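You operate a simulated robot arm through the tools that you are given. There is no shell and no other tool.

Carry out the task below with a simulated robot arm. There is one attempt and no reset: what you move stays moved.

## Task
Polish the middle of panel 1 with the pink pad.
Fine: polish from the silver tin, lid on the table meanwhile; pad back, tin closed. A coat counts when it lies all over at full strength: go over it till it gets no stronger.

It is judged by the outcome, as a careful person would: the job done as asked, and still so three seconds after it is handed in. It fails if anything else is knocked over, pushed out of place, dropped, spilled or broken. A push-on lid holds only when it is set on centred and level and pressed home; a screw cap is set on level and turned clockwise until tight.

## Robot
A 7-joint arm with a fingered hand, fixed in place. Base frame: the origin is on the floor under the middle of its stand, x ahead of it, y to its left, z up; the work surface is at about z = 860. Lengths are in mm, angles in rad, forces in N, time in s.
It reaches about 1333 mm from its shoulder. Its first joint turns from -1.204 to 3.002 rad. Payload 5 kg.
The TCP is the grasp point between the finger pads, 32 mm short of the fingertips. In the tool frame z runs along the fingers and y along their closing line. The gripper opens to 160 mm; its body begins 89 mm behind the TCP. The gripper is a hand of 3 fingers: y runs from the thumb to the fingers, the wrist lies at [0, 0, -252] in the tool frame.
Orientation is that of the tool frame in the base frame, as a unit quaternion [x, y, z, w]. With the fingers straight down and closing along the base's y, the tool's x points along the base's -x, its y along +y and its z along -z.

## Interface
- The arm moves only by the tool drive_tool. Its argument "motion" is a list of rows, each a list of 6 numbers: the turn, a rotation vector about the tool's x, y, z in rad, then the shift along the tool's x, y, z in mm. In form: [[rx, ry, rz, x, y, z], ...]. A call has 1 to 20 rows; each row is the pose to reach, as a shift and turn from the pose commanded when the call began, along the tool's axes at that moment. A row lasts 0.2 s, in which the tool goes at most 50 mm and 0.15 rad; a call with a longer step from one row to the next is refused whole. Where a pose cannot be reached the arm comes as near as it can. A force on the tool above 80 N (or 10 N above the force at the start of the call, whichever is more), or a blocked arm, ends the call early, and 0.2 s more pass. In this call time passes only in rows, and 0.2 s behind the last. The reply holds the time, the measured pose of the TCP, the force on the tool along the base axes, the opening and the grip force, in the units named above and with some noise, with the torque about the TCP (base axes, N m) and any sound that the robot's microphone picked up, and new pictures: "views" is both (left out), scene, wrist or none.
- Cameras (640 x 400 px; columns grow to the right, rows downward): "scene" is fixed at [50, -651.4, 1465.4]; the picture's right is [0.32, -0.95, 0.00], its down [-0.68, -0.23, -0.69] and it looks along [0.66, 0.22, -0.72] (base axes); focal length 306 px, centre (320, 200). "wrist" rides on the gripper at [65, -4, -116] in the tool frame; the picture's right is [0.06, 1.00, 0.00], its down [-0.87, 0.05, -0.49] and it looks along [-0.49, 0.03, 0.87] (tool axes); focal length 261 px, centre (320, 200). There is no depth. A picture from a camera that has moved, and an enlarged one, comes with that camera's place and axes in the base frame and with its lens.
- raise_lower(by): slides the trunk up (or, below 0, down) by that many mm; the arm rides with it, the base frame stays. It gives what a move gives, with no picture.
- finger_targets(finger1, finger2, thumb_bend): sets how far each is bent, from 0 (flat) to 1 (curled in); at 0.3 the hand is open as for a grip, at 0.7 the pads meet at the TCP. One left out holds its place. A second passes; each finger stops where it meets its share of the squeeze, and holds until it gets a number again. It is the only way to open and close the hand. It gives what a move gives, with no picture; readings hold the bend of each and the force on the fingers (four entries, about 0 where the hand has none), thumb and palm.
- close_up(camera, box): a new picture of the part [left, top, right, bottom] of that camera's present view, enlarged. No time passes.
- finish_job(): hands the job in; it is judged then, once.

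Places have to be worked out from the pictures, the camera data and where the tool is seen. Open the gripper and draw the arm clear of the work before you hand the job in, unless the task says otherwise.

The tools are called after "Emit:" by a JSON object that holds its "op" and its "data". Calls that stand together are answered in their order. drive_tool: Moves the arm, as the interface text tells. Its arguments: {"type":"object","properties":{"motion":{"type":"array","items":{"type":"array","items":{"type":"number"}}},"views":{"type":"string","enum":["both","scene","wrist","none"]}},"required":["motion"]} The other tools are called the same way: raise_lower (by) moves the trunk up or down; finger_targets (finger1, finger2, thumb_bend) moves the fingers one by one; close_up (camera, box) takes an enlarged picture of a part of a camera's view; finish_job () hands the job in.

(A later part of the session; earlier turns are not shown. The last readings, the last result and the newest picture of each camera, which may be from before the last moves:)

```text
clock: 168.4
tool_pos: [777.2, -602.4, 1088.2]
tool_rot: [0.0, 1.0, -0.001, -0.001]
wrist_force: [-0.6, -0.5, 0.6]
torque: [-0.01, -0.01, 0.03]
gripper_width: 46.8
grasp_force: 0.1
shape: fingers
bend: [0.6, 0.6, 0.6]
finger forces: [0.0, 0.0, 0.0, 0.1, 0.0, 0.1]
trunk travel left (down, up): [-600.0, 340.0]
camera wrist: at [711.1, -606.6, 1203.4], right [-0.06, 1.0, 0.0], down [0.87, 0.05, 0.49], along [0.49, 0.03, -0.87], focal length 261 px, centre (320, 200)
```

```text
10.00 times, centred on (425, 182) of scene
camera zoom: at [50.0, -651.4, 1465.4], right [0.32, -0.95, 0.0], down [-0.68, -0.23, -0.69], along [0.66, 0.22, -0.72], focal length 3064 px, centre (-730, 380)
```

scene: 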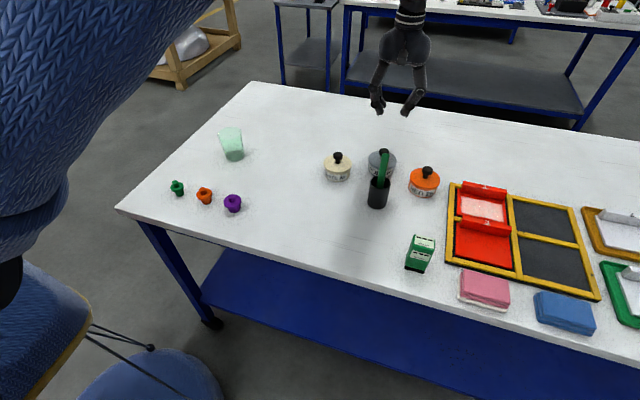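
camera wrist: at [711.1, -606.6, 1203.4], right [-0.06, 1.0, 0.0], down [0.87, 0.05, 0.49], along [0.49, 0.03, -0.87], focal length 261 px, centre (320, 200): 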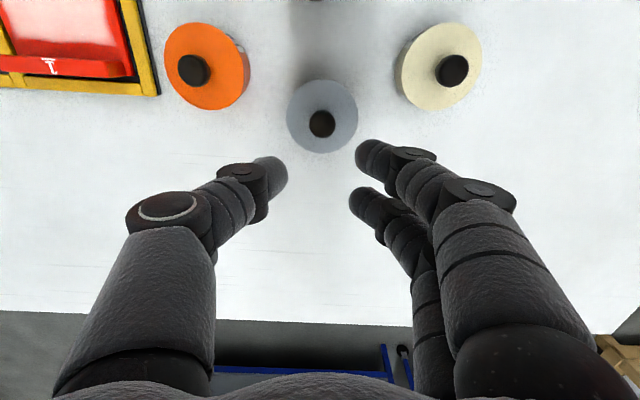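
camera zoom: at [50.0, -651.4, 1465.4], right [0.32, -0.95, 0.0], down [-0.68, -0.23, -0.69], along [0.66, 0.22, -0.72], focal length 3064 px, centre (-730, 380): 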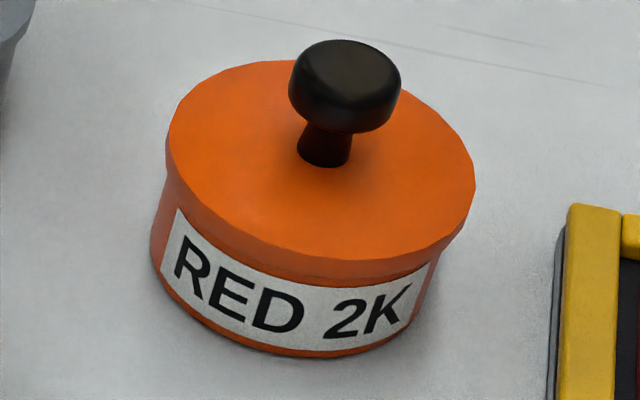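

The lid rests at the home height but isn't centred closely enough. I'll regrip the knob head, check whether it lifts freely, recentre it by ~1.8 mm, and set it down more gently.

Emit:
{"op": "drive_tool", "data": {"motion": [[0, 0, 0, 0.8, 1, 30], [0, 0, 0, 0.8, 1, 70], [0, 0, 0, 0.8, 1, 105], [0, 0, 0, 0.8, 1, 128], [0, 0, 0, 0.8, 1, 138], [0, 0, 0, 0.8, 1, 139]], "views": "none"}}

Emit:
{"op": "close_up", "data": {"camera": "wrist", "box": [200, 100, 440, 250]}}

Emit:
{"op": "close_up", "data": {"camera": "scene", "box": [362, 138, 402, 188]}}

```text
clock: 169.8
tool_pos: [777.6, -601.5, 946.7]
tool_rot: [0.001, 1.0, -0.001, 0.0]
wrist_force: [-0.5, 0.2, 0.3]
torque: [-0.01, -0.03, 0.0]
gripper_width: 47.0
grasp_force: 0.0
shape: fingers
bend: [0.6, 0.6, 0.6]
finger forces: [0.0, 0.0, 0.0, 0.0, 0.1, 0.0]
trunk travel left (down, up): [-600.0, 340.0]
```

```text
2.67 times, centred on (320, 175) of wrist
camera zoom: at [711.1, -606.5, 1061.6], right [-0.06, 1.0, 0.0], down [0.87, 0.05, 0.49], along [0.49, 0.03, -0.87], focal length 695 px, centre (320, 267)
```

zoom: 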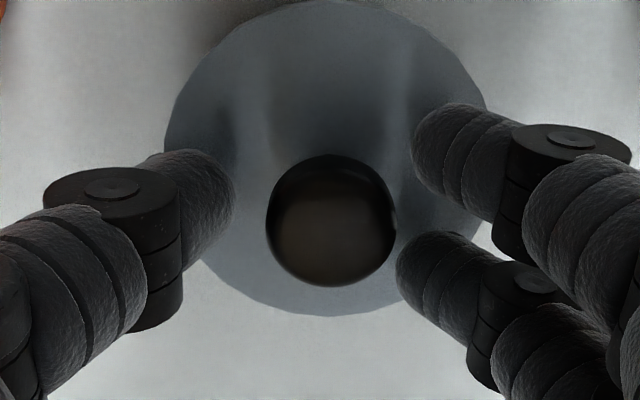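

```text
8.00 times, centred on (382, 163) of scene
camera zoom: at [50.0, -651.4, 1465.4], right [0.32, -0.95, 0.0], down [-0.68, -0.23, -0.69], along [0.66, 0.22, -0.72], focal length 2452 px, centre (-176, 496)
```

zoom: 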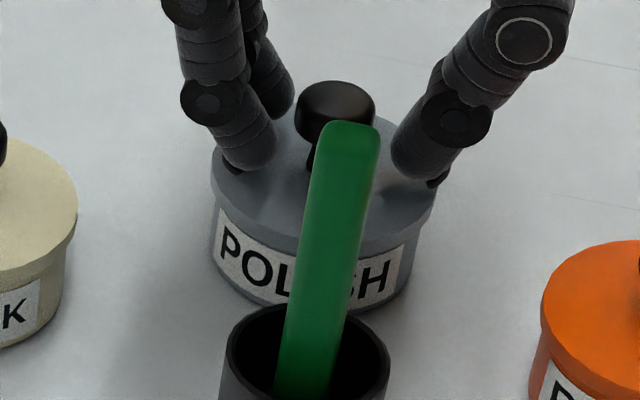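

The knob sits in the hand exactly as in the good grip before. I close on it and test-lift by a few millimetres.

Emit:
{"op": "finger_targets", "data": {"finger1": 0.72, "finger2": 0.72, "thumb_bend": 0.72}}

Emit:
{"op": "drive_tool", "data": {"motion": [[0, 0, 0, 0, 0, -1], [0, 0, 0, 0, 0, -2], [0, 0, 0, 0, 0, -3]], "views": "none"}}

Emit:
{"op": "close_up", "data": {"camera": "scene", "box": [362, 138, 402, 188]}}

Emit:
{"op": "close_up", "data": {"camera": "wrist", "box": [200, 90, 440, 240]}}

```text
clock: 170.8
tool_pos: [777.3, -601.3, 946.5]
tool_rot: [0.0, 1.0, 0.0, 0.0]
wrist_force: [0.4, 0.5, 0.9]
torque: [-0.03, -0.03, 0.0]
gripper_width: 26.0
grasp_force: 12.7
shape: fingers
bend: [0.69, 0.69, 0.68]
finger forces: [6.1, 6.4, 0.0, 0.0, 13.5, 0.0]
trunk travel left (down, up): [-600.0, 340.0]
```

```text
clock: 171.6
tool_pos: [777.6, -600.8, 947.9]
tool_rot: [0.001, 1.0, 0.0, 0.0]
wrist_force: [-0.5, 0.7, 0.6]
torque: [-0.03, 0.02, 0.02]
gripper_width: 20.2
grasp_force: 10.1
shape: fingers
bend: [0.71, 0.71, 0.69]
finger forces: [5.6, 5.0, 0.1, 0.1, 9.4, 0.0]
trunk travel left (down, up): [-600.0, 340.0]
```

```text
8.00 times, centred on (382, 163) of scene
camera zoom: at [50.0, -651.4, 1465.4], right [0.32, -0.95, 0.0], down [-0.68, -0.23, -0.69], along [0.66, 0.22, -0.72], focal length 2452 px, centre (-176, 496)
```

zoom: 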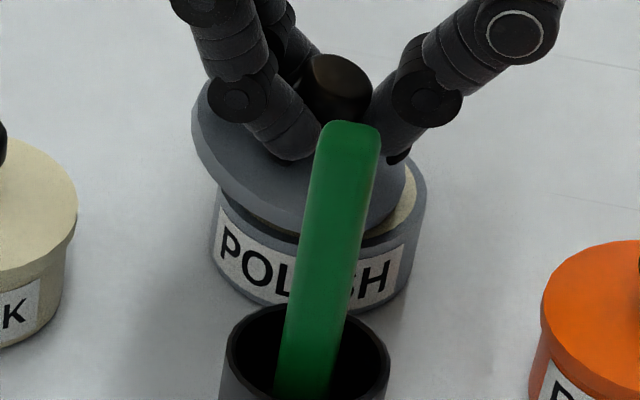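

```text
2.67 times, centred on (320, 165) of wrist
camera zoom: at [710.6, -605.7, 1064.6], right [-0.06, 1.0, 0.0], down [0.87, 0.05, 0.49], along [0.49, 0.03, -0.87], focal length 695 px, centre (320, 293)
```

zoom: 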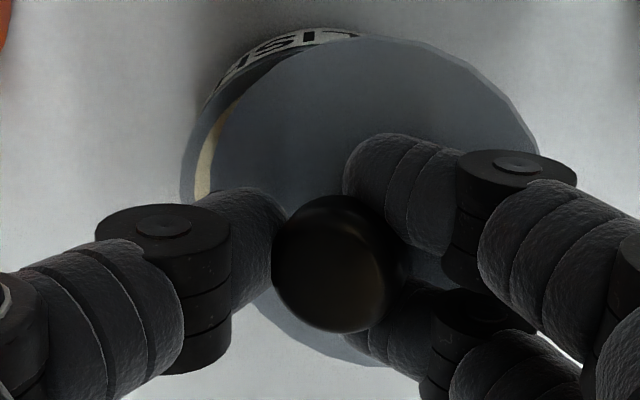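

The digits slipped under the head and levered the lid up at an angle. It's still caught securely under the knob head, so I lift it away slowly and take it back to the open table spot to regrip properly.

Emit:
{"op": "drive_tool", "data": {"motion": [[0, 0, 0, 0, 0, -4], [0, 0, 0, 0, 0, -10], [0, 0, 0, 0, 0, -20], [0, 0, 0, 0, 0, -35]], "views": "none"}}

Emit:
{"op": "close_up", "data": {"camera": "scene", "box": [352, 118, 412, 193]}}

Emit:
{"op": "close_up", "data": {"camera": "wrist", "box": [200, 90, 440, 240]}}

```text
clock: 172.6
tool_pos: [776.9, -601.7, 984.9]
tool_rot: [0.001, 1.0, -0.001, 0.0]
wrist_force: [0.1, 0.6, -0.7]
torque: [-0.03, -0.02, 0.01]
gripper_width: 19.5
grasp_force: 9.6
shape: fingers
bend: [0.71, 0.71, 0.69]
finger forces: [5.5, 4.4, 0.0, 0.0, 8.8, 0.1]
trunk travel left (down, up): [-600.0, 340.0]
```

```text
5.33 times, centred on (382, 156) of scene
camera zoom: at [50.0, -651.4, 1465.4], right [0.32, -0.95, 0.0], down [-0.68, -0.23, -0.69], along [0.66, 0.22, -0.72], focal length 1634 px, centre (-11, 437)
```

zoom: 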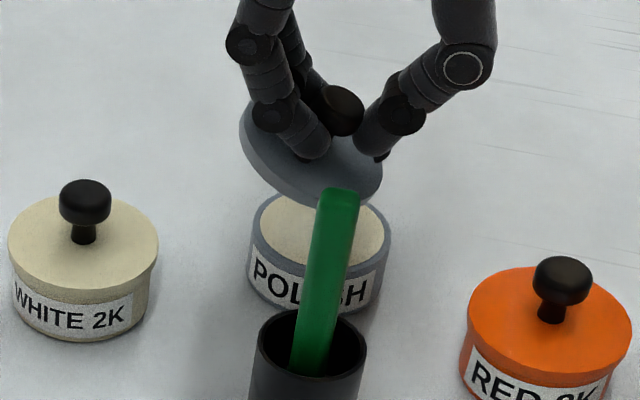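

```text
2.67 times, centred on (320, 165) of wrist
camera zoom: at [710.0, -604.9, 1100.3], right [-0.06, 1.0, 0.0], down [0.87, 0.05, 0.49], along [0.49, 0.03, -0.87], focal length 695 px, centre (320, 293)
```

zoom: 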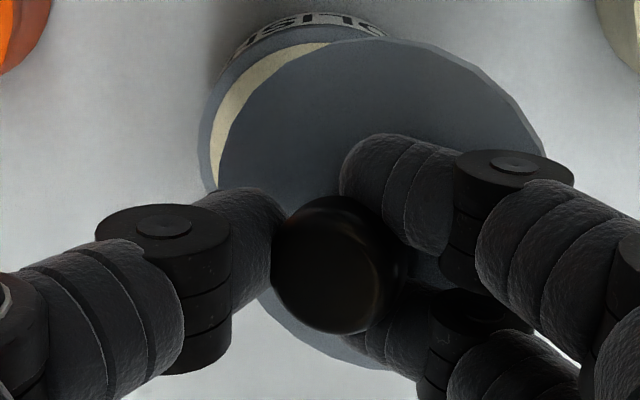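

The lid is tilted but held. I carry it gently at height to the open table area.

Emit:
{"op": "drive_tool", "data": {"motion": [[0, 0, 0, 0, 0, -20], [0, 0, 0, 0, 0, -45], [0, 0, 0, 0, 0, -75], [0, 0, 0, 0, 0, -105], [0, 0, 0, 0, 0, -122], [0, 0, 0, 10, 8, -125], [0, 0, 0, 30, 25, -125], [0, 0, 0, 55, 46, -125], [0, 0, 0, 80, 67, -125], [0, 0, 0, 105, 88, -125], [0, 0, 0, 130, 109, -125], [0, 0, 0, 152, 128, -125], [0, 0, 0, 168, 141, -125], [0, 0, 0, 176, 148, -125]], "views": "none"}}

Emit:
{"op": "drive_tool", "data": {"motion": [[0, 0, 0, 0, 0, 30], [0, 0, 0, 0, 0, 65], [0, 0, 0, 0, 0, 100], [0, 0, 0, 0, 0, 130], [0, 0, 0, 0, 0, 150], [0, 0, 0, 0, 0, 165], [0, 0, 0, 0, 0, 175]], "views": "wrist"}}

Emit:
{"op": "close_up", "data": {"camera": "scene", "box": [280, 140, 360, 215]}}

```text
clock: 175.6
tool_pos: [601.8, -454.0, 1110.7]
tool_rot: [0.0, 1.0, -0.001, -0.001]
wrist_force: [0.3, -0.5, 0.1]
torque: [-0.03, -0.01, -0.02]
gripper_width: 19.2
grasp_force: 8.9
shape: fingers
bend: [0.71, 0.71, 0.69]
finger forces: [5.4, 4.4, 0.1, 0.0, 8.6, 0.1]
trunk travel left (down, up): [-600.0, 340.0]
```

```text
clock: 177.2
tool_pos: [602.1, -453.6, 933.8]
tool_rot: [0.001, 1.0, 0.001, 0.001]
wrist_force: [-0.7, 0.4, -0.5]
torque: [-0.05, -0.01, 0.0]
gripper_width: 19.0
grasp_force: 9.0
shape: fingers
bend: [0.71, 0.71, 0.69]
finger forces: [5.5, 4.4, 0.0, 0.1, 8.5, 0.1]
trunk travel left (down, up): [-600.0, 340.0]
camera wrist: at [535.4, -457.8, 1049.4], right [-0.06, 1.0, 0.0], down [0.87, 0.05, 0.49], along [0.49, 0.03, -0.87], focal length 261 px, centre (320, 200)
```

wrist: 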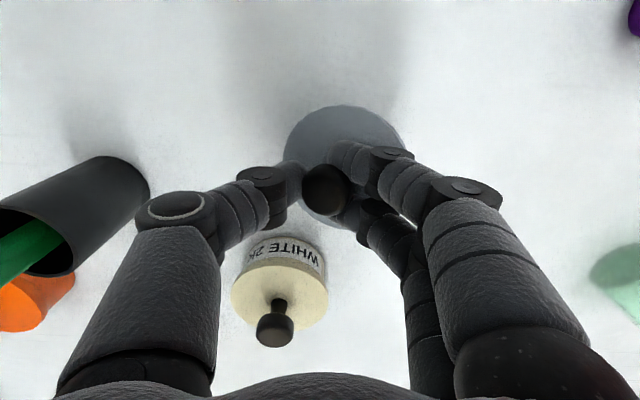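

```text
5.33 times, centred on (320, 178) of scene
camera zoom: at [50.0, -651.4, 1465.4], right [0.32, -0.95, 0.0], down [-0.68, -0.23, -0.69], along [0.66, 0.22, -0.72], focal length 1634 px, centre (320, 320)
```

zoom: 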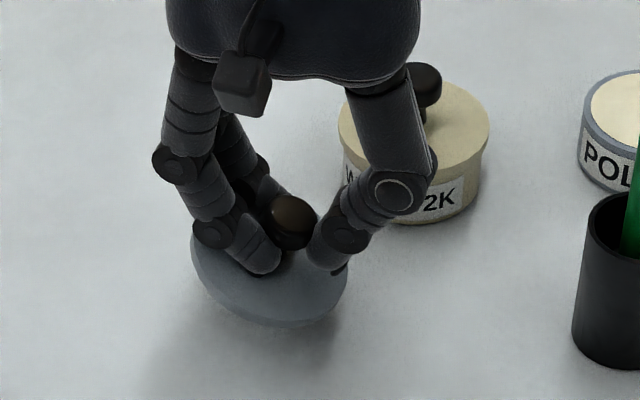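

I lower in small steps so the low edge touches and the lid can rotate flat.

Emit:
{"op": "drive_tool", "data": {"motion": [[0, 0, 0, 0, 0, 3], [0, 0, 0, 0, 0, 6], [0, 0, 0, 0, 0, 9], [0, 0, 0, 0, 0, 11]], "views": "none"}}

Emit:
{"op": "close_up", "data": {"camera": "scene", "box": [280, 140, 360, 215]}}

```text
clock: 178.2
tool_pos: [601.4, -452.8, 923.9]
tool_rot: [0.001, 1.0, 0.0, 0.0]
wrist_force: [-0.7, -0.7, 0.0]
torque: [-0.01, -0.02, -0.02]
gripper_width: 18.7
grasp_force: 9.1
shape: fingers
bend: [0.71, 0.71, 0.69]
finger forces: [5.4, 4.3, 0.0, 0.0, 8.4, 0.0]
trunk travel left (down, up): [-600.0, 340.0]
```

```text
5.33 times, centred on (320, 178) of scene
camera zoom: at [50.0, -651.4, 1465.4], right [0.32, -0.95, 0.0], down [-0.68, -0.23, -0.69], along [0.66, 0.22, -0.72], focal length 1634 px, centre (320, 320)
```

zoom: 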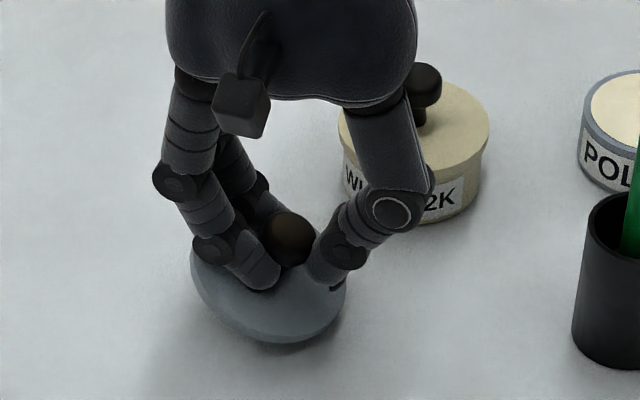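

Emit:
{"op": "drive_tool", "data": {"motion": [[0, 0, 0, 0, 0, 2], [0, 0, 0, 0, 0, 4], [0, 0, 0, 0, 0, 6], [0, 0, 0, 0, 0, 8]], "views": "none"}}

Emit:
{"op": "close_up", "data": {"camera": "scene", "box": [280, 140, 360, 215]}}

```text
clock: 179.2
tool_pos: [601.7, -452.7, 916.7]
tool_rot: [0.001, 1.0, 0.0, 0.0]
wrist_force: [0.1, 0.1, 2.3]
torque: [-0.04, 0.05, -0.01]
gripper_width: 18.5
grasp_force: 10.3
shape: fingers
bend: [0.71, 0.71, 0.69]
finger forces: [6.9, 5.6, 0.1, 0.0, 8.3, 0.0]
trunk travel left (down, up): [-600.0, 340.0]
```

```text
5.33 times, centred on (320, 178) of scene
camera zoom: at [50.0, -651.4, 1465.4], right [0.32, -0.95, 0.0], down [-0.68, -0.23, -0.69], along [0.66, 0.22, -0.72], focal length 1634 px, centre (320, 320)
```

zoom: 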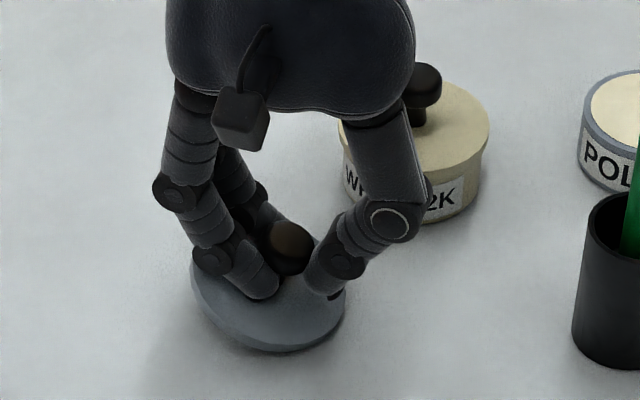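

The low edge touches (2.3 N). A few more millimetres to let it rotate flatter before release.

Emit:
{"op": "drive_tool", "data": {"motion": [[0, 0, 0, 0, 0, 1.5], [0, 0, 0, 0, 0, 3], [0, 0, 0, 0, 0, 4.5], [0, 0, 0, 0, 0, 6]], "views": "none"}}

Emit:
{"op": "close_up", "data": {"camera": "scene", "box": [280, 140, 360, 215]}}

Emit:
{"op": "close_up", "data": {"camera": "wrist", "box": [200, 90, 440, 240]}}

```text
clock: 180.2
tool_pos: [601.5, -452.4, 910.0]
tool_rot: [0.0, 1.0, 0.0, 0.0]
wrist_force: [0.8, 1.6, 6.4]
torque: [-0.17, 0.04, 0.0]
gripper_width: 16.3
grasp_force: 19.7
shape: fingers
bend: [0.72, 0.72, 0.69]
finger forces: [17.1, 16.0, 0.1, 0.0, 7.2, 0.1]
trunk travel left (down, up): [-600.0, 340.0]
```

```text
5.33 times, centred on (320, 178) of scene
camera zoom: at [50.0, -651.4, 1465.4], right [0.32, -0.95, 0.0], down [-0.68, -0.23, -0.69], along [0.66, 0.22, -0.72], focal length 1634 px, centre (320, 320)
```

zoom: 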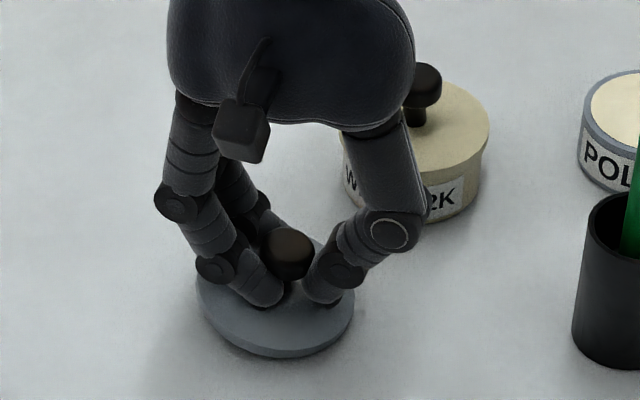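

```text
2.67 times, centred on (320, 165) of wrist
camera zoom: at [535.2, -456.6, 1025.1], right [-0.06, 1.0, 0.0], down [0.87, 0.05, 0.49], along [0.49, 0.03, -0.87], focal length 695 px, centre (320, 293)
```

zoom: 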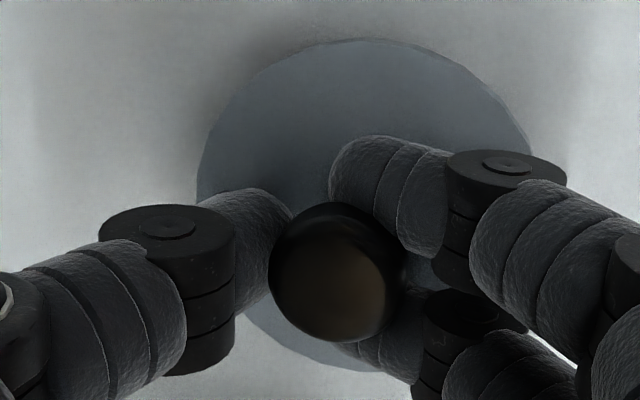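

It has rotated nearly flat. I open in two gentle stages.

Emit:
{"op": "finger_targets", "data": {"finger1": 0.66, "finger2": 0.66, "thumb_bend": 0.66}}

Emit:
{"op": "finger_targets", "data": {"finger1": 0.6, "finger2": 0.6, "thumb_bend": 0.6}}

Emit:
{"op": "close_up", "data": {"camera": "scene", "box": [280, 140, 360, 215]}}

Emit:
{"op": "close_up", "data": {"camera": "wrist", "box": [200, 90, 440, 240]}}

```text
clock: 181.2
tool_pos: [601.4, -452.5, 911.0]
tool_rot: [-0.001, 1.0, 0.001, 0.0]
wrist_force: [1.9, 3.3, 12.8]
torque: [-0.27, -0.03, 0.01]
gripper_width: 19.6
grasp_force: 30.0
shape: fingers
bend: [0.71, 0.71, 0.66]
finger forces: [29.6, 29.6, 0.0, 0.0, 0.0, 0.1]
trunk travel left (down, up): [-600.0, 340.0]
```

```text
clock: 182.2
tool_pos: [602.1, -453.5, 909.3]
tool_rot: [-0.001, 1.0, -0.001, 0.0]
wrist_force: [-0.1, -0.8, 10.9]
torque: [-0.35, 0.06, -0.01]
gripper_width: 36.8
grasp_force: 43.1
shape: fingers
bend: [0.69, 0.69, 0.6]
finger forces: [41.6, 44.4, 0.0, 0.0, 0.1, 0.1]
trunk travel left (down, up): [-600.0, 340.0]
```

```text
5.33 times, centred on (320, 178) of scene
camera zoom: at [50.0, -651.4, 1465.4], right [0.32, -0.95, 0.0], down [-0.68, -0.23, -0.69], along [0.66, 0.22, -0.72], focal length 1634 px, centre (320, 320)
```

zoom: 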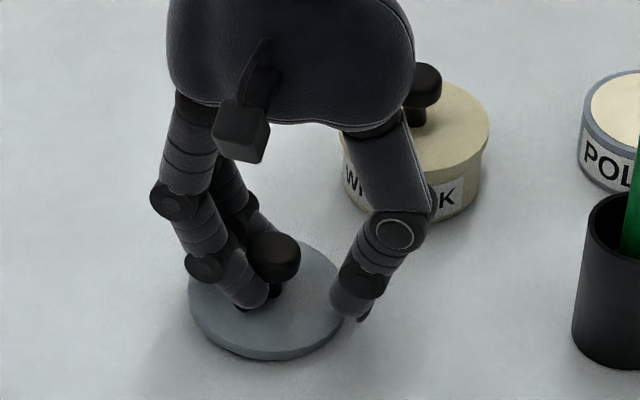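

```text
2.67 times, centred on (320, 165) of wrist
camera zoom: at [535.0, -456.6, 1025.2], right [-0.06, 1.0, 0.0], down [0.87, 0.05, 0.49], along [0.49, 0.03, -0.87], focal length 695 px, centre (320, 293)
```

zoom: 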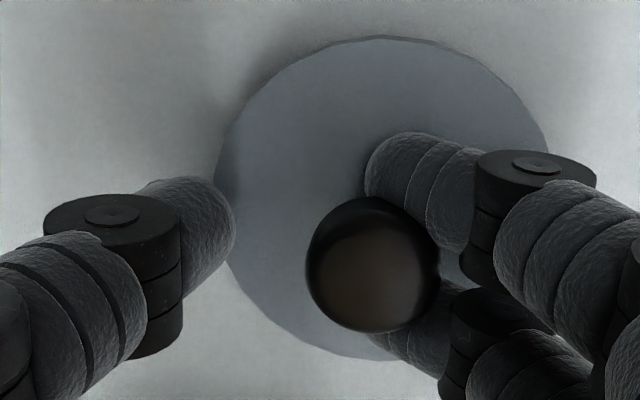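

The two fingers are jammed against the lid while opening (≈43 N). I raise a few millimetres to relieve them.

Emit:
{"op": "drive_tool", "data": {"motion": [[0, 0, 0, 0, 0, -1.5], [0, 0, 0, 0, 0, -3], [0, 0, 0, 0, 0, -4]], "views": "none"}}

Emit:
{"op": "close_up", "data": {"camera": "scene", "box": [280, 140, 360, 215]}}

Emit:
{"op": "close_up", "data": {"camera": "wrist", "box": [200, 90, 440, 240]}}

```text
clock: 183.0
tool_pos: [601.2, -452.8, 913.5]
tool_rot: [0.0, 1.0, 0.0, 0.0]
wrist_force: [1.4, -1.1, 8.5]
torque: [-0.25, -0.03, 0.04]
gripper_width: 39.2
grasp_force: 37.4
shape: fingers
bend: [0.66, 0.66, 0.6]
finger forces: [35.4, 38.8, 0.0, 0.0, 0.1, 0.0]
trunk travel left (down, up): [-600.0, 340.0]
```

```text
5.33 times, centred on (320, 178) of scene
camera zoom: at [50.0, -651.4, 1465.4], right [0.32, -0.95, 0.0], down [-0.68, -0.23, -0.69], along [0.66, 0.22, -0.72], focal length 1634 px, centre (320, 320)
```

zoom: 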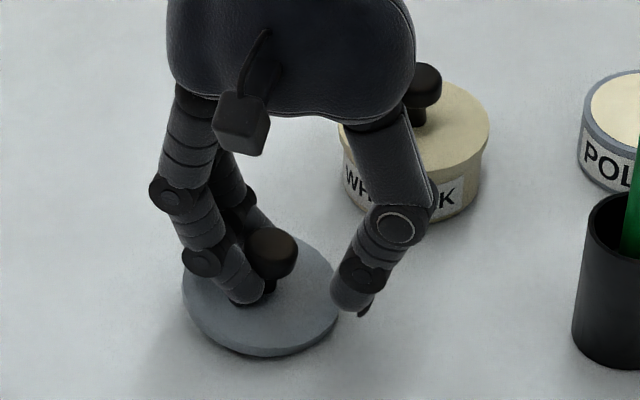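

```text
2.67 times, centred on (320, 165) of wrist
camera zoom: at [535.0, -456.8, 1029.3], right [-0.06, 1.0, 0.0], down [0.87, 0.05, 0.49], along [0.49, 0.03, -0.87], focal length 695 px, centre (320, 293)
```

zoom: 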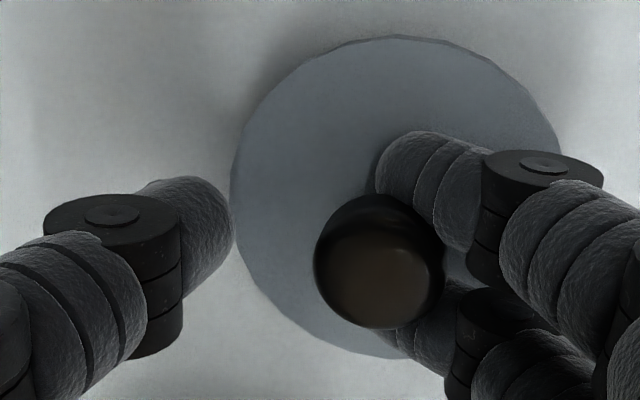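

The fingertips are wedged between the lid and the knob head. I'll relax them back to 0.70, open the thumb wider, and slide the hand sideways (+y) so the fingers come out from under the head.

Emit:
{"op": "finger_targets", "data": {"finger1": 0.69, "finger2": 0.69, "thumb_bend": 0.5}}

Emit:
{"op": "close_up", "data": {"camera": "scene", "box": [280, 140, 360, 215]}}

Emit:
{"op": "close_up", "data": {"camera": "wrist", "box": [200, 90, 440, 240]}}

```text
clock: 184.0
tool_pos: [602.1, -453.6, 913.1]
tool_rot: [-0.001, 1.0, 0.0, 0.0]
wrist_force: [0.5, -0.2, -0.3]
torque: [0.01, 0.02, -0.01]
gripper_width: 50.6
grasp_force: 6.9
shape: fingers
bend: [0.69, 0.69, 0.5]
finger forces: [7.2, 6.8, 0.0, 0.0, 0.0, 0.1]
trunk travel left (down, up): [-600.0, 340.0]
```

```text
5.33 times, centred on (320, 178) of scene
camera zoom: at [50.0, -651.4, 1465.4], right [0.32, -0.95, 0.0], down [-0.68, -0.23, -0.69], along [0.66, 0.22, -0.72], focal length 1634 px, centre (320, 320)
```

zoom: 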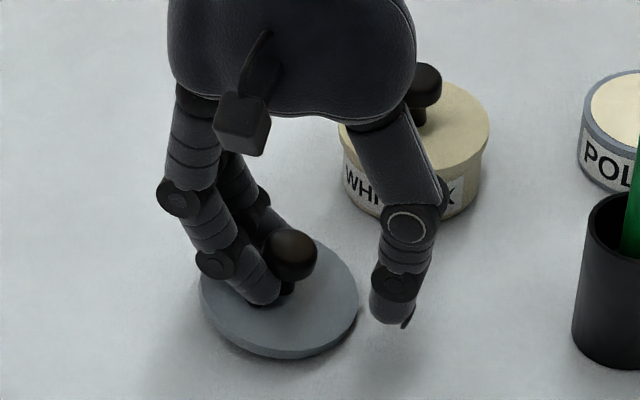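

```text
2.67 times, centred on (320, 165) of wrist
camera zoom: at [535.4, -457.0, 1029.0], right [-0.06, 1.0, 0.0], down [0.87, 0.05, 0.49], along [0.49, 0.03, -0.87], focal length 695 px, centre (320, 293)
```

zoom: 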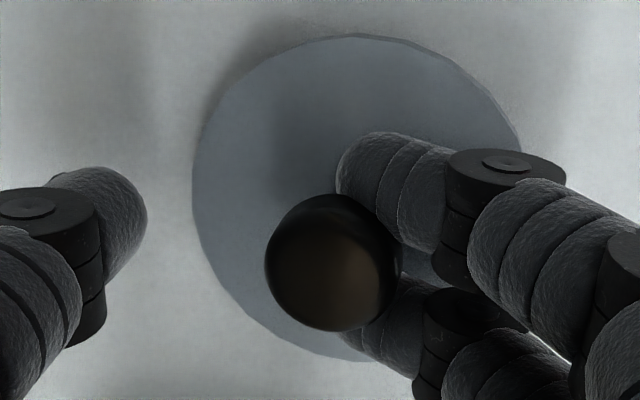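

The lid is hanging by its head on the two fingers. I lower 7 mm so it can lie flat before sliding the fingers out.

Emit:
{"op": "drive_tool", "data": {"motion": [[0, 0, 0, 0, 0, 2], [0, 0, 0, 0, 0, 4], [0, 0, 0, 0, 0, 6], [0, 0, 0, 0, 0, 7]], "views": "none"}}

Emit:
{"op": "close_up", "data": {"camera": "scene", "box": [280, 140, 360, 215]}}

```text
clock: 185.0
tool_pos: [601.9, -452.6, 908.2]
tool_rot: [0.0, 1.0, 0.0, 0.0]
wrist_force: [-0.6, 1.1, 4.0]
torque: [-0.08, -0.01, 0.01]
gripper_width: 49.4
grasp_force: 13.0
shape: fingers
bend: [0.7, 0.7, 0.5]
finger forces: [12.3, 13.5, 0.1, 0.0, 0.0, 0.1]
trunk travel left (down, up): [-600.0, 340.0]
```

```text
5.33 times, centred on (320, 178) of scene
camera zoom: at [50.0, -651.4, 1465.4], right [0.32, -0.95, 0.0], down [-0.68, -0.23, -0.69], along [0.66, 0.22, -0.72], focal length 1634 px, centre (320, 320)
```

zoom: 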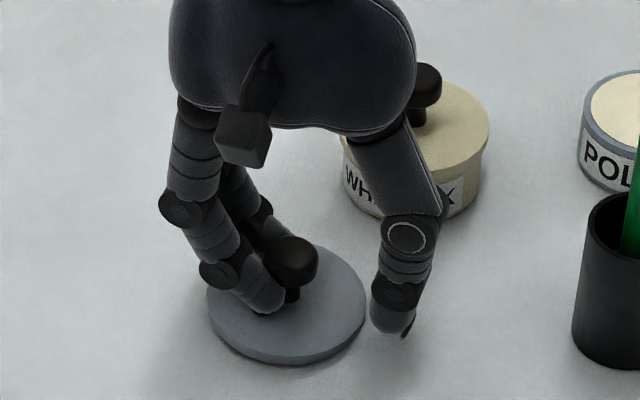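

Nearly flat. I open the thumb further out of the way and slide the hand +y so the fingers leave the knob.

Emit:
{"op": "finger_targets", "data": {"thumb_bend": 0.35}}

Emit:
{"op": "drive_tool", "data": {"motion": [[0, 0, 0, 0, 3, 0], [0, 0, 0, 0, 6, 0], [0, 0, 0, 0, 9, 0], [0, 0, 0, 0, 12, 0], [0, 0, 0, 0, 15, 0], [0, 0, 0, 0, 18, 0]], "views": "none"}}

Emit:
{"op": "close_up", "data": {"camera": "scene", "box": [280, 140, 360, 215]}}

Emit:
{"op": "close_up", "data": {"camera": "wrist", "box": [200, 90, 440, 240]}}

```text
clock: 186.0
tool_pos: [601.1, -453.5, 906.6]
tool_rot: [0.0, 1.0, -0.001, 0.0]
wrist_force: [0.2, 0.8, 2.1]
torque: [-0.08, 0.0, -0.04]
gripper_width: 79.0
grasp_force: 10.9
shape: fingers
bend: [0.7, 0.7, 0.35]
finger forces: [10.1, 11.3, 0.0, 0.1, 0.1, 0.0]
trunk travel left (down, up): [-600.0, 340.0]
```

```text
clock: 187.4
tool_pos: [600.8, -434.1, 906.3]
tool_rot: [0.001, 1.0, 0.001, 0.001]
wrist_force: [0.0, -0.7, 0.6]
torque: [-0.04, 0.01, 0.01]
gripper_width: 79.5
grasp_force: 5.1
shape: fingers
bend: [0.7, 0.7, 0.35]
finger forces: [5.2, 5.2, 0.0, 0.1, 0.0, 0.0]
trunk travel left (down, up): [-600.0, 340.0]
```

```text
5.33 times, centred on (320, 178) of scene
camera zoom: at [50.0, -651.4, 1465.4], right [0.32, -0.95, 0.0], down [-0.68, -0.23, -0.69], along [0.66, 0.22, -0.72], focal length 1634 px, centre (320, 320)
```

zoom: 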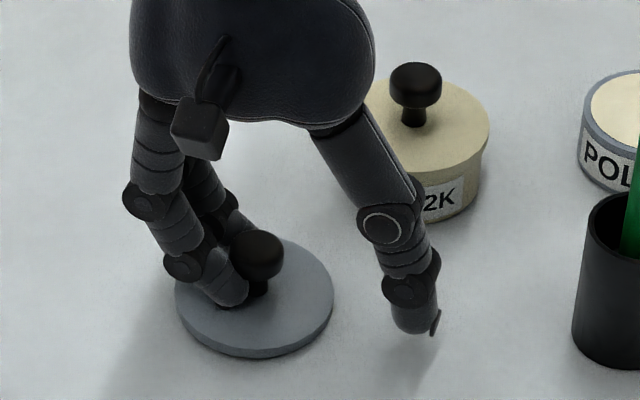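

```text
2.67 times, centred on (320, 165) of wrist
camera zoom: at [535.3, -438.4, 1021.6], right [-0.06, 1.0, 0.0], down [0.87, 0.05, 0.49], along [0.49, 0.03, -0.87], focal length 695 px, centre (320, 293)
```

zoom: 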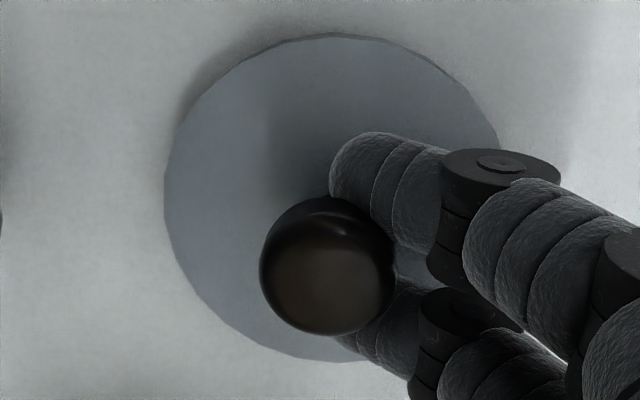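

The lid slid along but lies flat now. I try opening the two fingers in a small increment here.

Emit:
{"op": "finger_targets", "data": {"finger1": 0.67, "finger2": 0.67}}

Emit:
{"op": "close_up", "data": {"camera": "wrist", "box": [200, 90, 440, 240]}}

Emit:
{"op": "close_up", "data": {"camera": "scene", "box": [280, 140, 360, 215]}}

```text
clock: 188.4
tool_pos: [602.2, -433.4, 905.6]
tool_rot: [0.0, 1.0, 0.0, 0.0]
wrist_force: [1.1, -0.3, 1.5]
torque: [-0.06, 0.0, -0.01]
gripper_width: 82.6
grasp_force: 8.2
shape: fingers
bend: [0.68, 0.68, 0.35]
finger forces: [7.6, 8.3, 0.1, 0.0, 0.0, 0.1]
trunk travel left (down, up): [-600.0, 340.0]
```

```text
2.67 times, centred on (320, 165) of wrist
camera zoom: at [535.4, -438.5, 1021.7], right [-0.06, 1.0, 0.0], down [0.87, 0.05, 0.49], along [0.49, 0.03, -0.87], focal length 695 px, centre (320, 293)
```

zoom: 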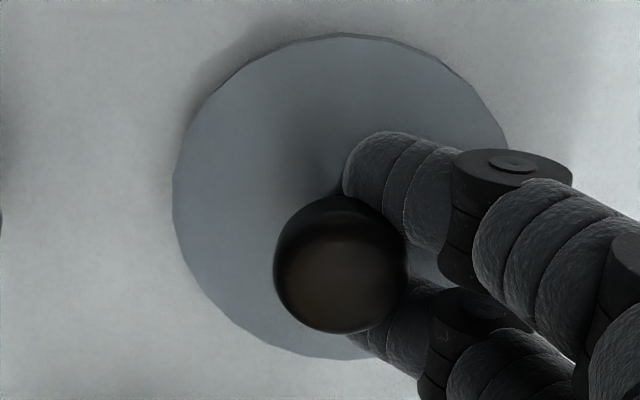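

```text
5.33 times, centred on (320, 178) of scene
camera zoom: at [50.0, -651.4, 1465.4], right [0.32, -0.95, 0.0], down [-0.68, -0.23, -0.69], along [0.66, 0.22, -0.72], focal length 1634 px, centre (320, 320)
```

zoom: 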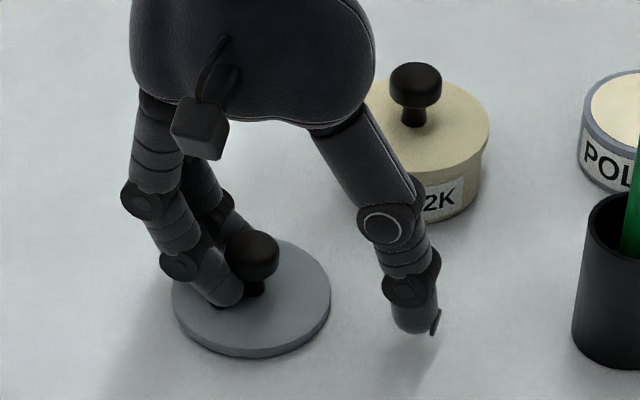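

The stem appears pinched between the two fingers, so the lid follows them. I'll withdraw finger 1 alone first while finger 2 holds still.

Emit:
{"op": "finger_targets", "data": {"finger1": 0.6}}

Emit:
{"op": "close_up", "data": {"camera": "wrist", "box": [200, 90, 440, 240]}}

Emit:
{"op": "close_up", "data": {"camera": "scene", "box": [280, 140, 360, 215]}}

```text
clock: 189.4
tool_pos: [601.8, -434.8, 906.7]
tool_rot: [0.0, 1.0, 0.0, 0.0]
wrist_force: [0.7, -0.7, 2.3]
torque: [-0.06, 0.14, 0.06]
gripper_width: 89.1
grasp_force: 13.4
shape: fingers
bend: [0.65, 0.65, 0.35]
finger forces: [16.5, 9.3, 0.0, 0.1, 0.0, 0.0]
trunk travel left (down, up): [-600.0, 340.0]
```

```text
2.67 times, centred on (320, 165) of wrist
camera zoom: at [535.3, -438.4, 1021.8], right [-0.06, 1.0, 0.0], down [0.87, 0.05, 0.49], along [0.49, 0.03, -0.87], focal length 695 px, centre (320, 293)
```

zoom: 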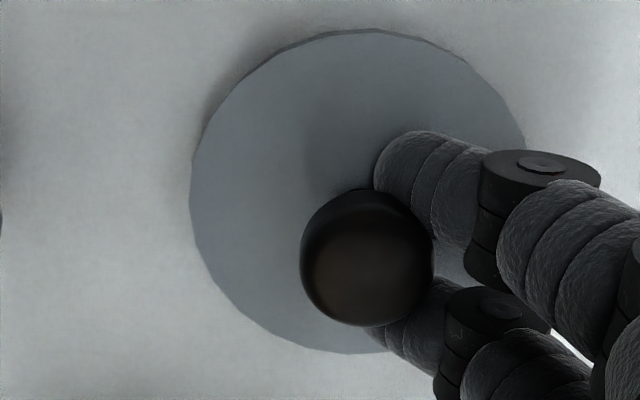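

```text
5.33 times, centred on (320, 178) of scene
camera zoom: at [50.0, -651.4, 1465.4], right [0.32, -0.95, 0.0], down [-0.68, -0.23, -0.69], along [0.66, 0.22, -0.72], focal length 1634 px, centre (320, 320)
```

zoom: 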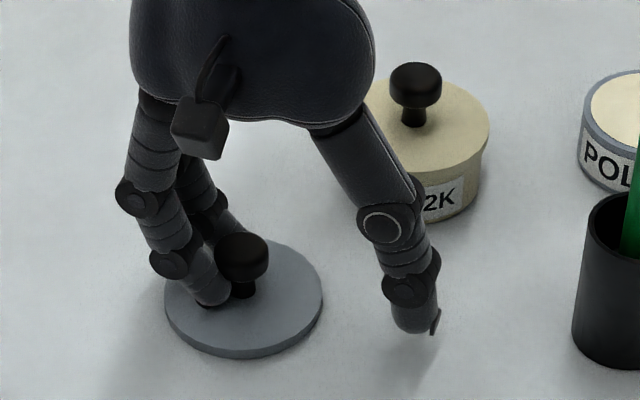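

Opening both drags the lid. I'll move the two fingers in opposite directions (finger 1 opens, finger 2 curls), so their friction on the stem cancels and finger 1 can slip out.

Emit:
{"op": "finger_targets", "data": {"finger1": 0.58, "finger2": 0.76}}

Emit:
{"op": "close_up", "data": {"camera": "wrist", "box": [200, 90, 440, 240]}}

Emit:
{"op": "close_up", "data": {"camera": "scene", "box": [280, 140, 360, 215]}}

```text
clock: 190.4
tool_pos: [601.7, -433.6, 907.6]
tool_rot: [0.0, 1.0, 0.001, 0.002]
wrist_force: [1.5, -3.1, 13.7]
torque: [0.23, 0.18, 0.0]
gripper_width: 91.9
grasp_force: 7.2
shape: fingers
bend: [0.64, 0.76, 0.35]
finger forces: [15.2, 0.5, 0.1, 0.1, 0.0, 0.0]
trunk travel left (down, up): [-600.0, 340.0]
```

```text
2.67 times, centred on (320, 165) of wrist
camera zoom: at [535.1, -438.2, 1022.4], right [-0.06, 1.0, 0.0], down [0.87, 0.05, 0.49], along [0.49, 0.03, -0.87], focal length 695 px, centre (320, 293)
```

zoom: 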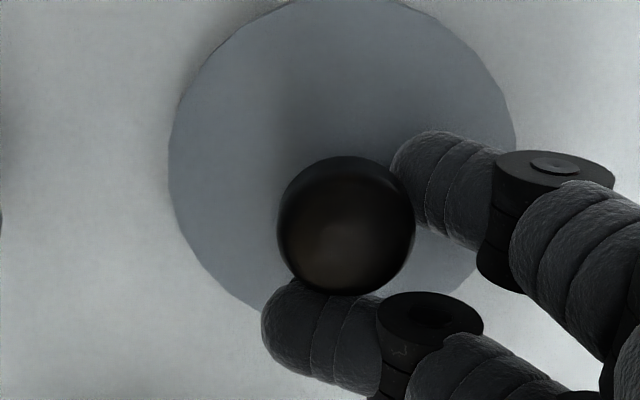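

```text
5.33 times, centred on (320, 178) of scene
camera zoom: at [50.0, -651.4, 1465.4], right [0.32, -0.95, 0.0], down [-0.68, -0.23, -0.69], along [0.66, 0.22, -0.72], focal length 1634 px, centre (320, 320)
```

zoom: 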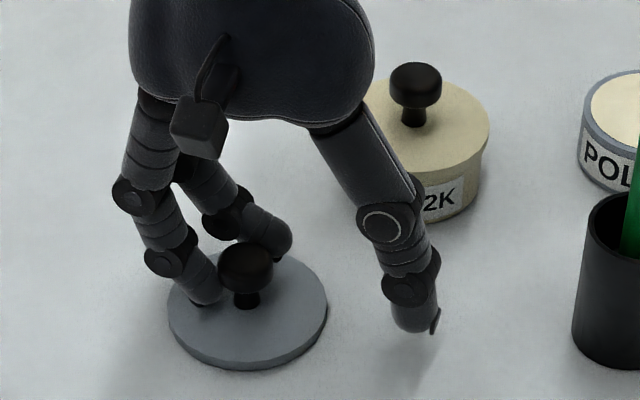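

The knob is free of the pinch. Finger 1 is just pressing on the lid's top, so I rise slowly and verify the lid stays down.

Emit:
{"op": "drive_tool", "data": {"motion": [[0, 0, 0, 0, 0, -3], [0, 0, 0, 0, 0, -6], [0, 0, 0, 0, 0, -10]], "views": "none"}}

Emit:
{"op": "close_up", "data": {"camera": "wrist", "box": [200, 90, 440, 240]}}

Emit:
{"op": "close_up", "data": {"camera": "scene", "box": [280, 140, 360, 215]}}

```text
clock: 191.2
tool_pos: [602.9, -434.4, 917.1]
tool_rot: [0.0, 1.0, 0.0, -0.001]
wrist_force: [0.9, -0.6, 0.5]
torque: [-0.02, -0.01, 0.03]
gripper_width: 103.2
grasp_force: 0.0
shape: fingers
bend: [0.57, 0.76, 0.35]
finger forces: [0.0, 0.1, 0.0, 0.0, 0.0, 0.0]
trunk travel left (down, up): [-600.0, 340.0]
```

```text
2.67 times, centred on (320, 165) of wrist
camera zoom: at [535.4, -438.7, 1031.9], right [-0.06, 1.0, 0.0], down [0.87, 0.05, 0.49], along [0.49, 0.03, -0.87], focal length 695 px, centre (320, 293)
```

zoom: 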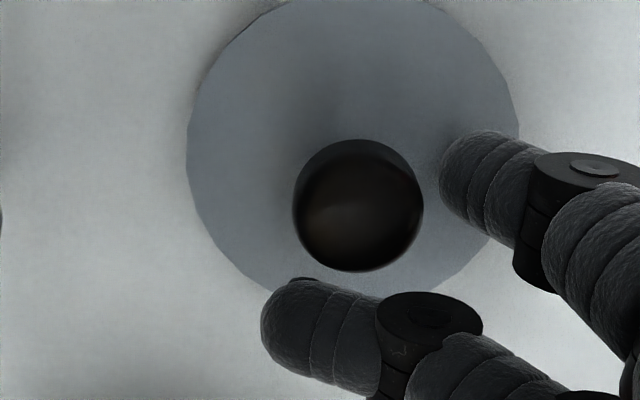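

```text
5.33 times, centred on (320, 178) of scene
camera zoom: at [50.0, -651.4, 1465.4], right [0.32, -0.95, 0.0], down [-0.68, -0.23, -0.69], along [0.66, 0.22, -0.72], focal length 1634 px, centre (320, 320)
```

zoom: 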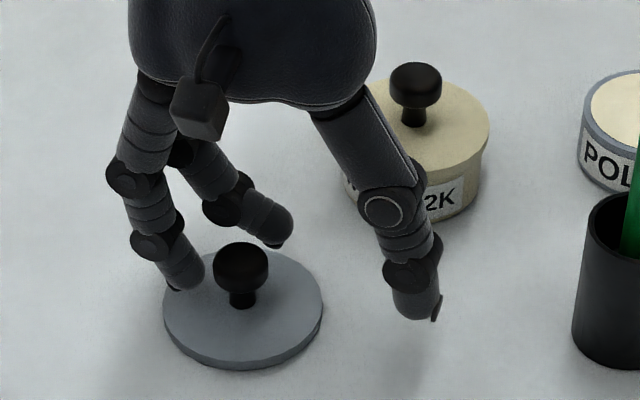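

The lid is free and flat on the table near (586, -428). I rise, set the fingers evenly, and recentre above the knob.

Emit:
{"op": "drive_tool", "data": {"motion": [[0, 0, 0, 0, 0, -20], [0, 0, 0, 0, 0, -45]], "views": "none"}}

Emit:
{"op": "finger_targets", "data": {"finger1": 0.58, "finger2": 0.58, "thumb_bend": 0.58}}

Emit:
{"op": "drive_tool", "data": {"motion": [[0, 0, 0, 8, 3, 0], [0, 0, 0, 15, 5.5, 0], [0, 0, 0, 15, 5.5, 0]], "views": "none"}}

Emit:
{"op": "close_up", "data": {"camera": "wrist", "box": [200, 60, 440, 210]}}

```text
clock: 191.8
tool_pos: [602.2, -435.0, 960.5]
tool_rot: [0.001, 1.0, 0.0, 0.0]
wrist_force: [-0.1, -0.1, -1.3]
torque: [-0.03, 0.01, 0.01]
gripper_width: 103.0
grasp_force: 0.0
shape: fingers
bend: [0.57, 0.76, 0.35]
finger forces: [0.0, 0.1, 0.0, 0.0, 0.1, 0.1]
trunk travel left (down, up): [-600.0, 340.0]
```

```text
clock: 192.8
tool_pos: [602.8, -435.3, 959.0]
tool_rot: [0.0, 1.0, 0.0, 0.0]
wrist_force: [0.1, -0.1, 0.1]
torque: [0.03, -0.02, -0.03]
gripper_width: 58.8
grasp_force: 0.1
shape: fingers
bend: [0.57, 0.57, 0.57]
finger forces: [0.0, 0.0, 0.0, 0.0, 0.1, 0.1]
trunk travel left (down, up): [-600.0, 340.0]
```

```text
clock: 193.6
tool_pos: [586.7, -429.2, 960.1]
tool_rot: [0.0, 1.0, 0.0, 0.0]
wrist_force: [0.5, -0.2, -0.3]
torque: [-0.01, -0.02, 0.0]
gripper_width: 59.0
grasp_force: 0.1
shape: fingers
bend: [0.57, 0.57, 0.57]
finger forces: [0.0, 0.1, 0.0, 0.0, 0.0, 0.1]
trunk travel left (down, up): [-600.0, 340.0]
```

```text
2.67 times, centred on (320, 135) of wrist
camera zoom: at [520.5, -433.7, 1075.8], right [-0.06, 1.0, 0.0], down [0.87, 0.05, 0.49], along [0.49, 0.03, -0.87], focal length 695 px, centre (320, 373)
```

zoom: 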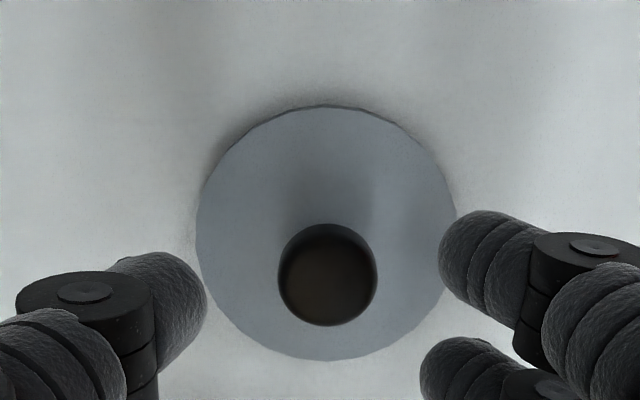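

I shift about 4 mm in +x and descend to grip height, then compare the knob's image position with the earlier good grip.

Emit:
{"op": "drive_tool", "data": {"motion": [[0, 0, 0, -2, 0, 10], [0, 0, 0, -4, 0, 22], [0, 0, 0, -4, 0, 34], [0, 0, 0, -4, 0, 42], [0, 0, 0, -4, 0, 42]], "views": "none"}}

Emit:
{"op": "close_up", "data": {"camera": "wrist", "box": [200, 100, 440, 250]}}

```text
clock: 194.8
tool_pos: [590.3, -429.0, 919.9]
tool_rot: [0.0, 1.0, 0.001, 0.0]
wrist_force: [0.3, -0.6, -0.6]
torque: [0.02, -0.01, 0.01]
gripper_width: 59.1
grasp_force: 0.0
shape: fingers
bend: [0.57, 0.57, 0.57]
finger forces: [0.0, 0.0, 0.1, 0.0, 0.1, 0.0]
trunk travel left (down, up): [-600.0, 340.0]
```

```text
2.67 times, centred on (320, 175) of wrist
camera zoom: at [524.8, -432.7, 1034.6], right [-0.06, 1.0, 0.0], down [0.87, 0.05, 0.49], along [0.49, 0.03, -0.87], focal length 695 px, centre (320, 267)
```

zoom: 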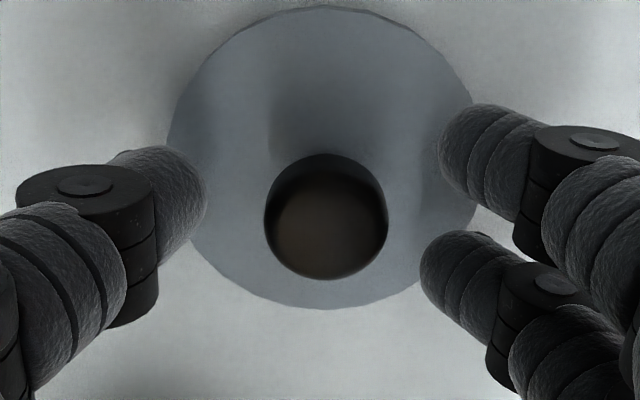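

This matches the earlier good grip almost exactly. I lower 1.5 mm and close.

Emit:
{"op": "drive_tool", "data": {"motion": [[0, 0, 0, 0, 0, 1.5], [0, 0, 0, 0, 0, 1.5]], "views": "none"}}

Emit:
{"op": "finger_targets", "data": {"finger1": 0.72, "finger2": 0.72, "thumb_bend": 0.72}}

Emit:
{"op": "close_up", "data": {"camera": "wrist", "box": [200, 100, 440, 250]}}

Emit:
{"op": "close_up", "data": {"camera": "scene", "box": [280, 150, 340, 205]}}

```text
clock: 195.4
tool_pos: [590.3, -429.3, 918.0]
tool_rot: [0.0, 1.0, 0.0, -0.001]
wrist_force: [0.1, 0.5, -0.3]
torque: [0.02, -0.03, 0.01]
gripper_width: 58.9
grasp_force: 0.0
shape: fingers
bend: [0.57, 0.57, 0.57]
finger forces: [0.0, 0.1, 0.1, 0.0, 0.0, 0.0]
trunk travel left (down, up): [-600.0, 340.0]
```

```text
clock: 196.4
tool_pos: [589.3, -429.9, 918.4]
tool_rot: [0.0, 1.0, 0.0, 0.0]
wrist_force: [0.7, 0.4, -0.3]
torque: [0.01, 0.0, -0.03]
gripper_width: 22.6
grasp_force: 12.5
shape: fingers
bend: [0.7, 0.68, 0.68]
finger forces: [4.3, 8.3, 0.0, 0.0, 12.6, 0.1]
trunk travel left (down, up): [-600.0, 340.0]
```

```text
2.67 times, centred on (320, 175) of wrist
camera zoom: at [524.5, -432.8, 1033.3], right [-0.06, 1.0, 0.0], down [0.87, 0.05, 0.49], along [0.49, 0.03, -0.87], focal length 695 px, centre (320, 267)
```

zoom: 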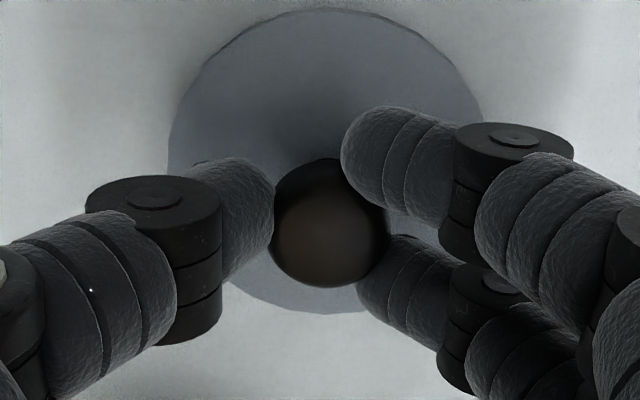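

```text
7.27 times, centred on (310, 178) of scene
camera zoom: at [50.0, -651.4, 1465.4], right [0.32, -0.95, 0.0], down [-0.68, -0.23, -0.69], along [0.66, 0.22, -0.72], focal length 2229 px, centre (393, 364)
```

zoom: 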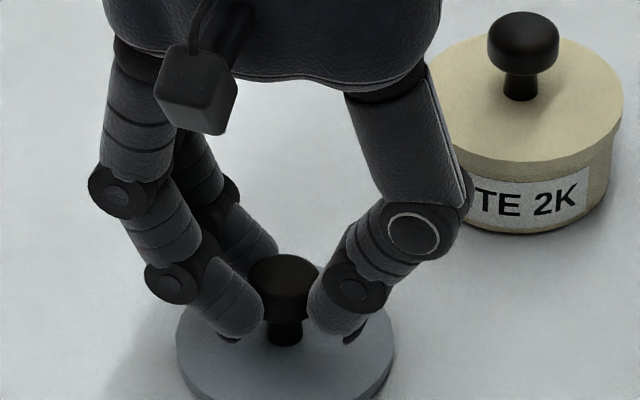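

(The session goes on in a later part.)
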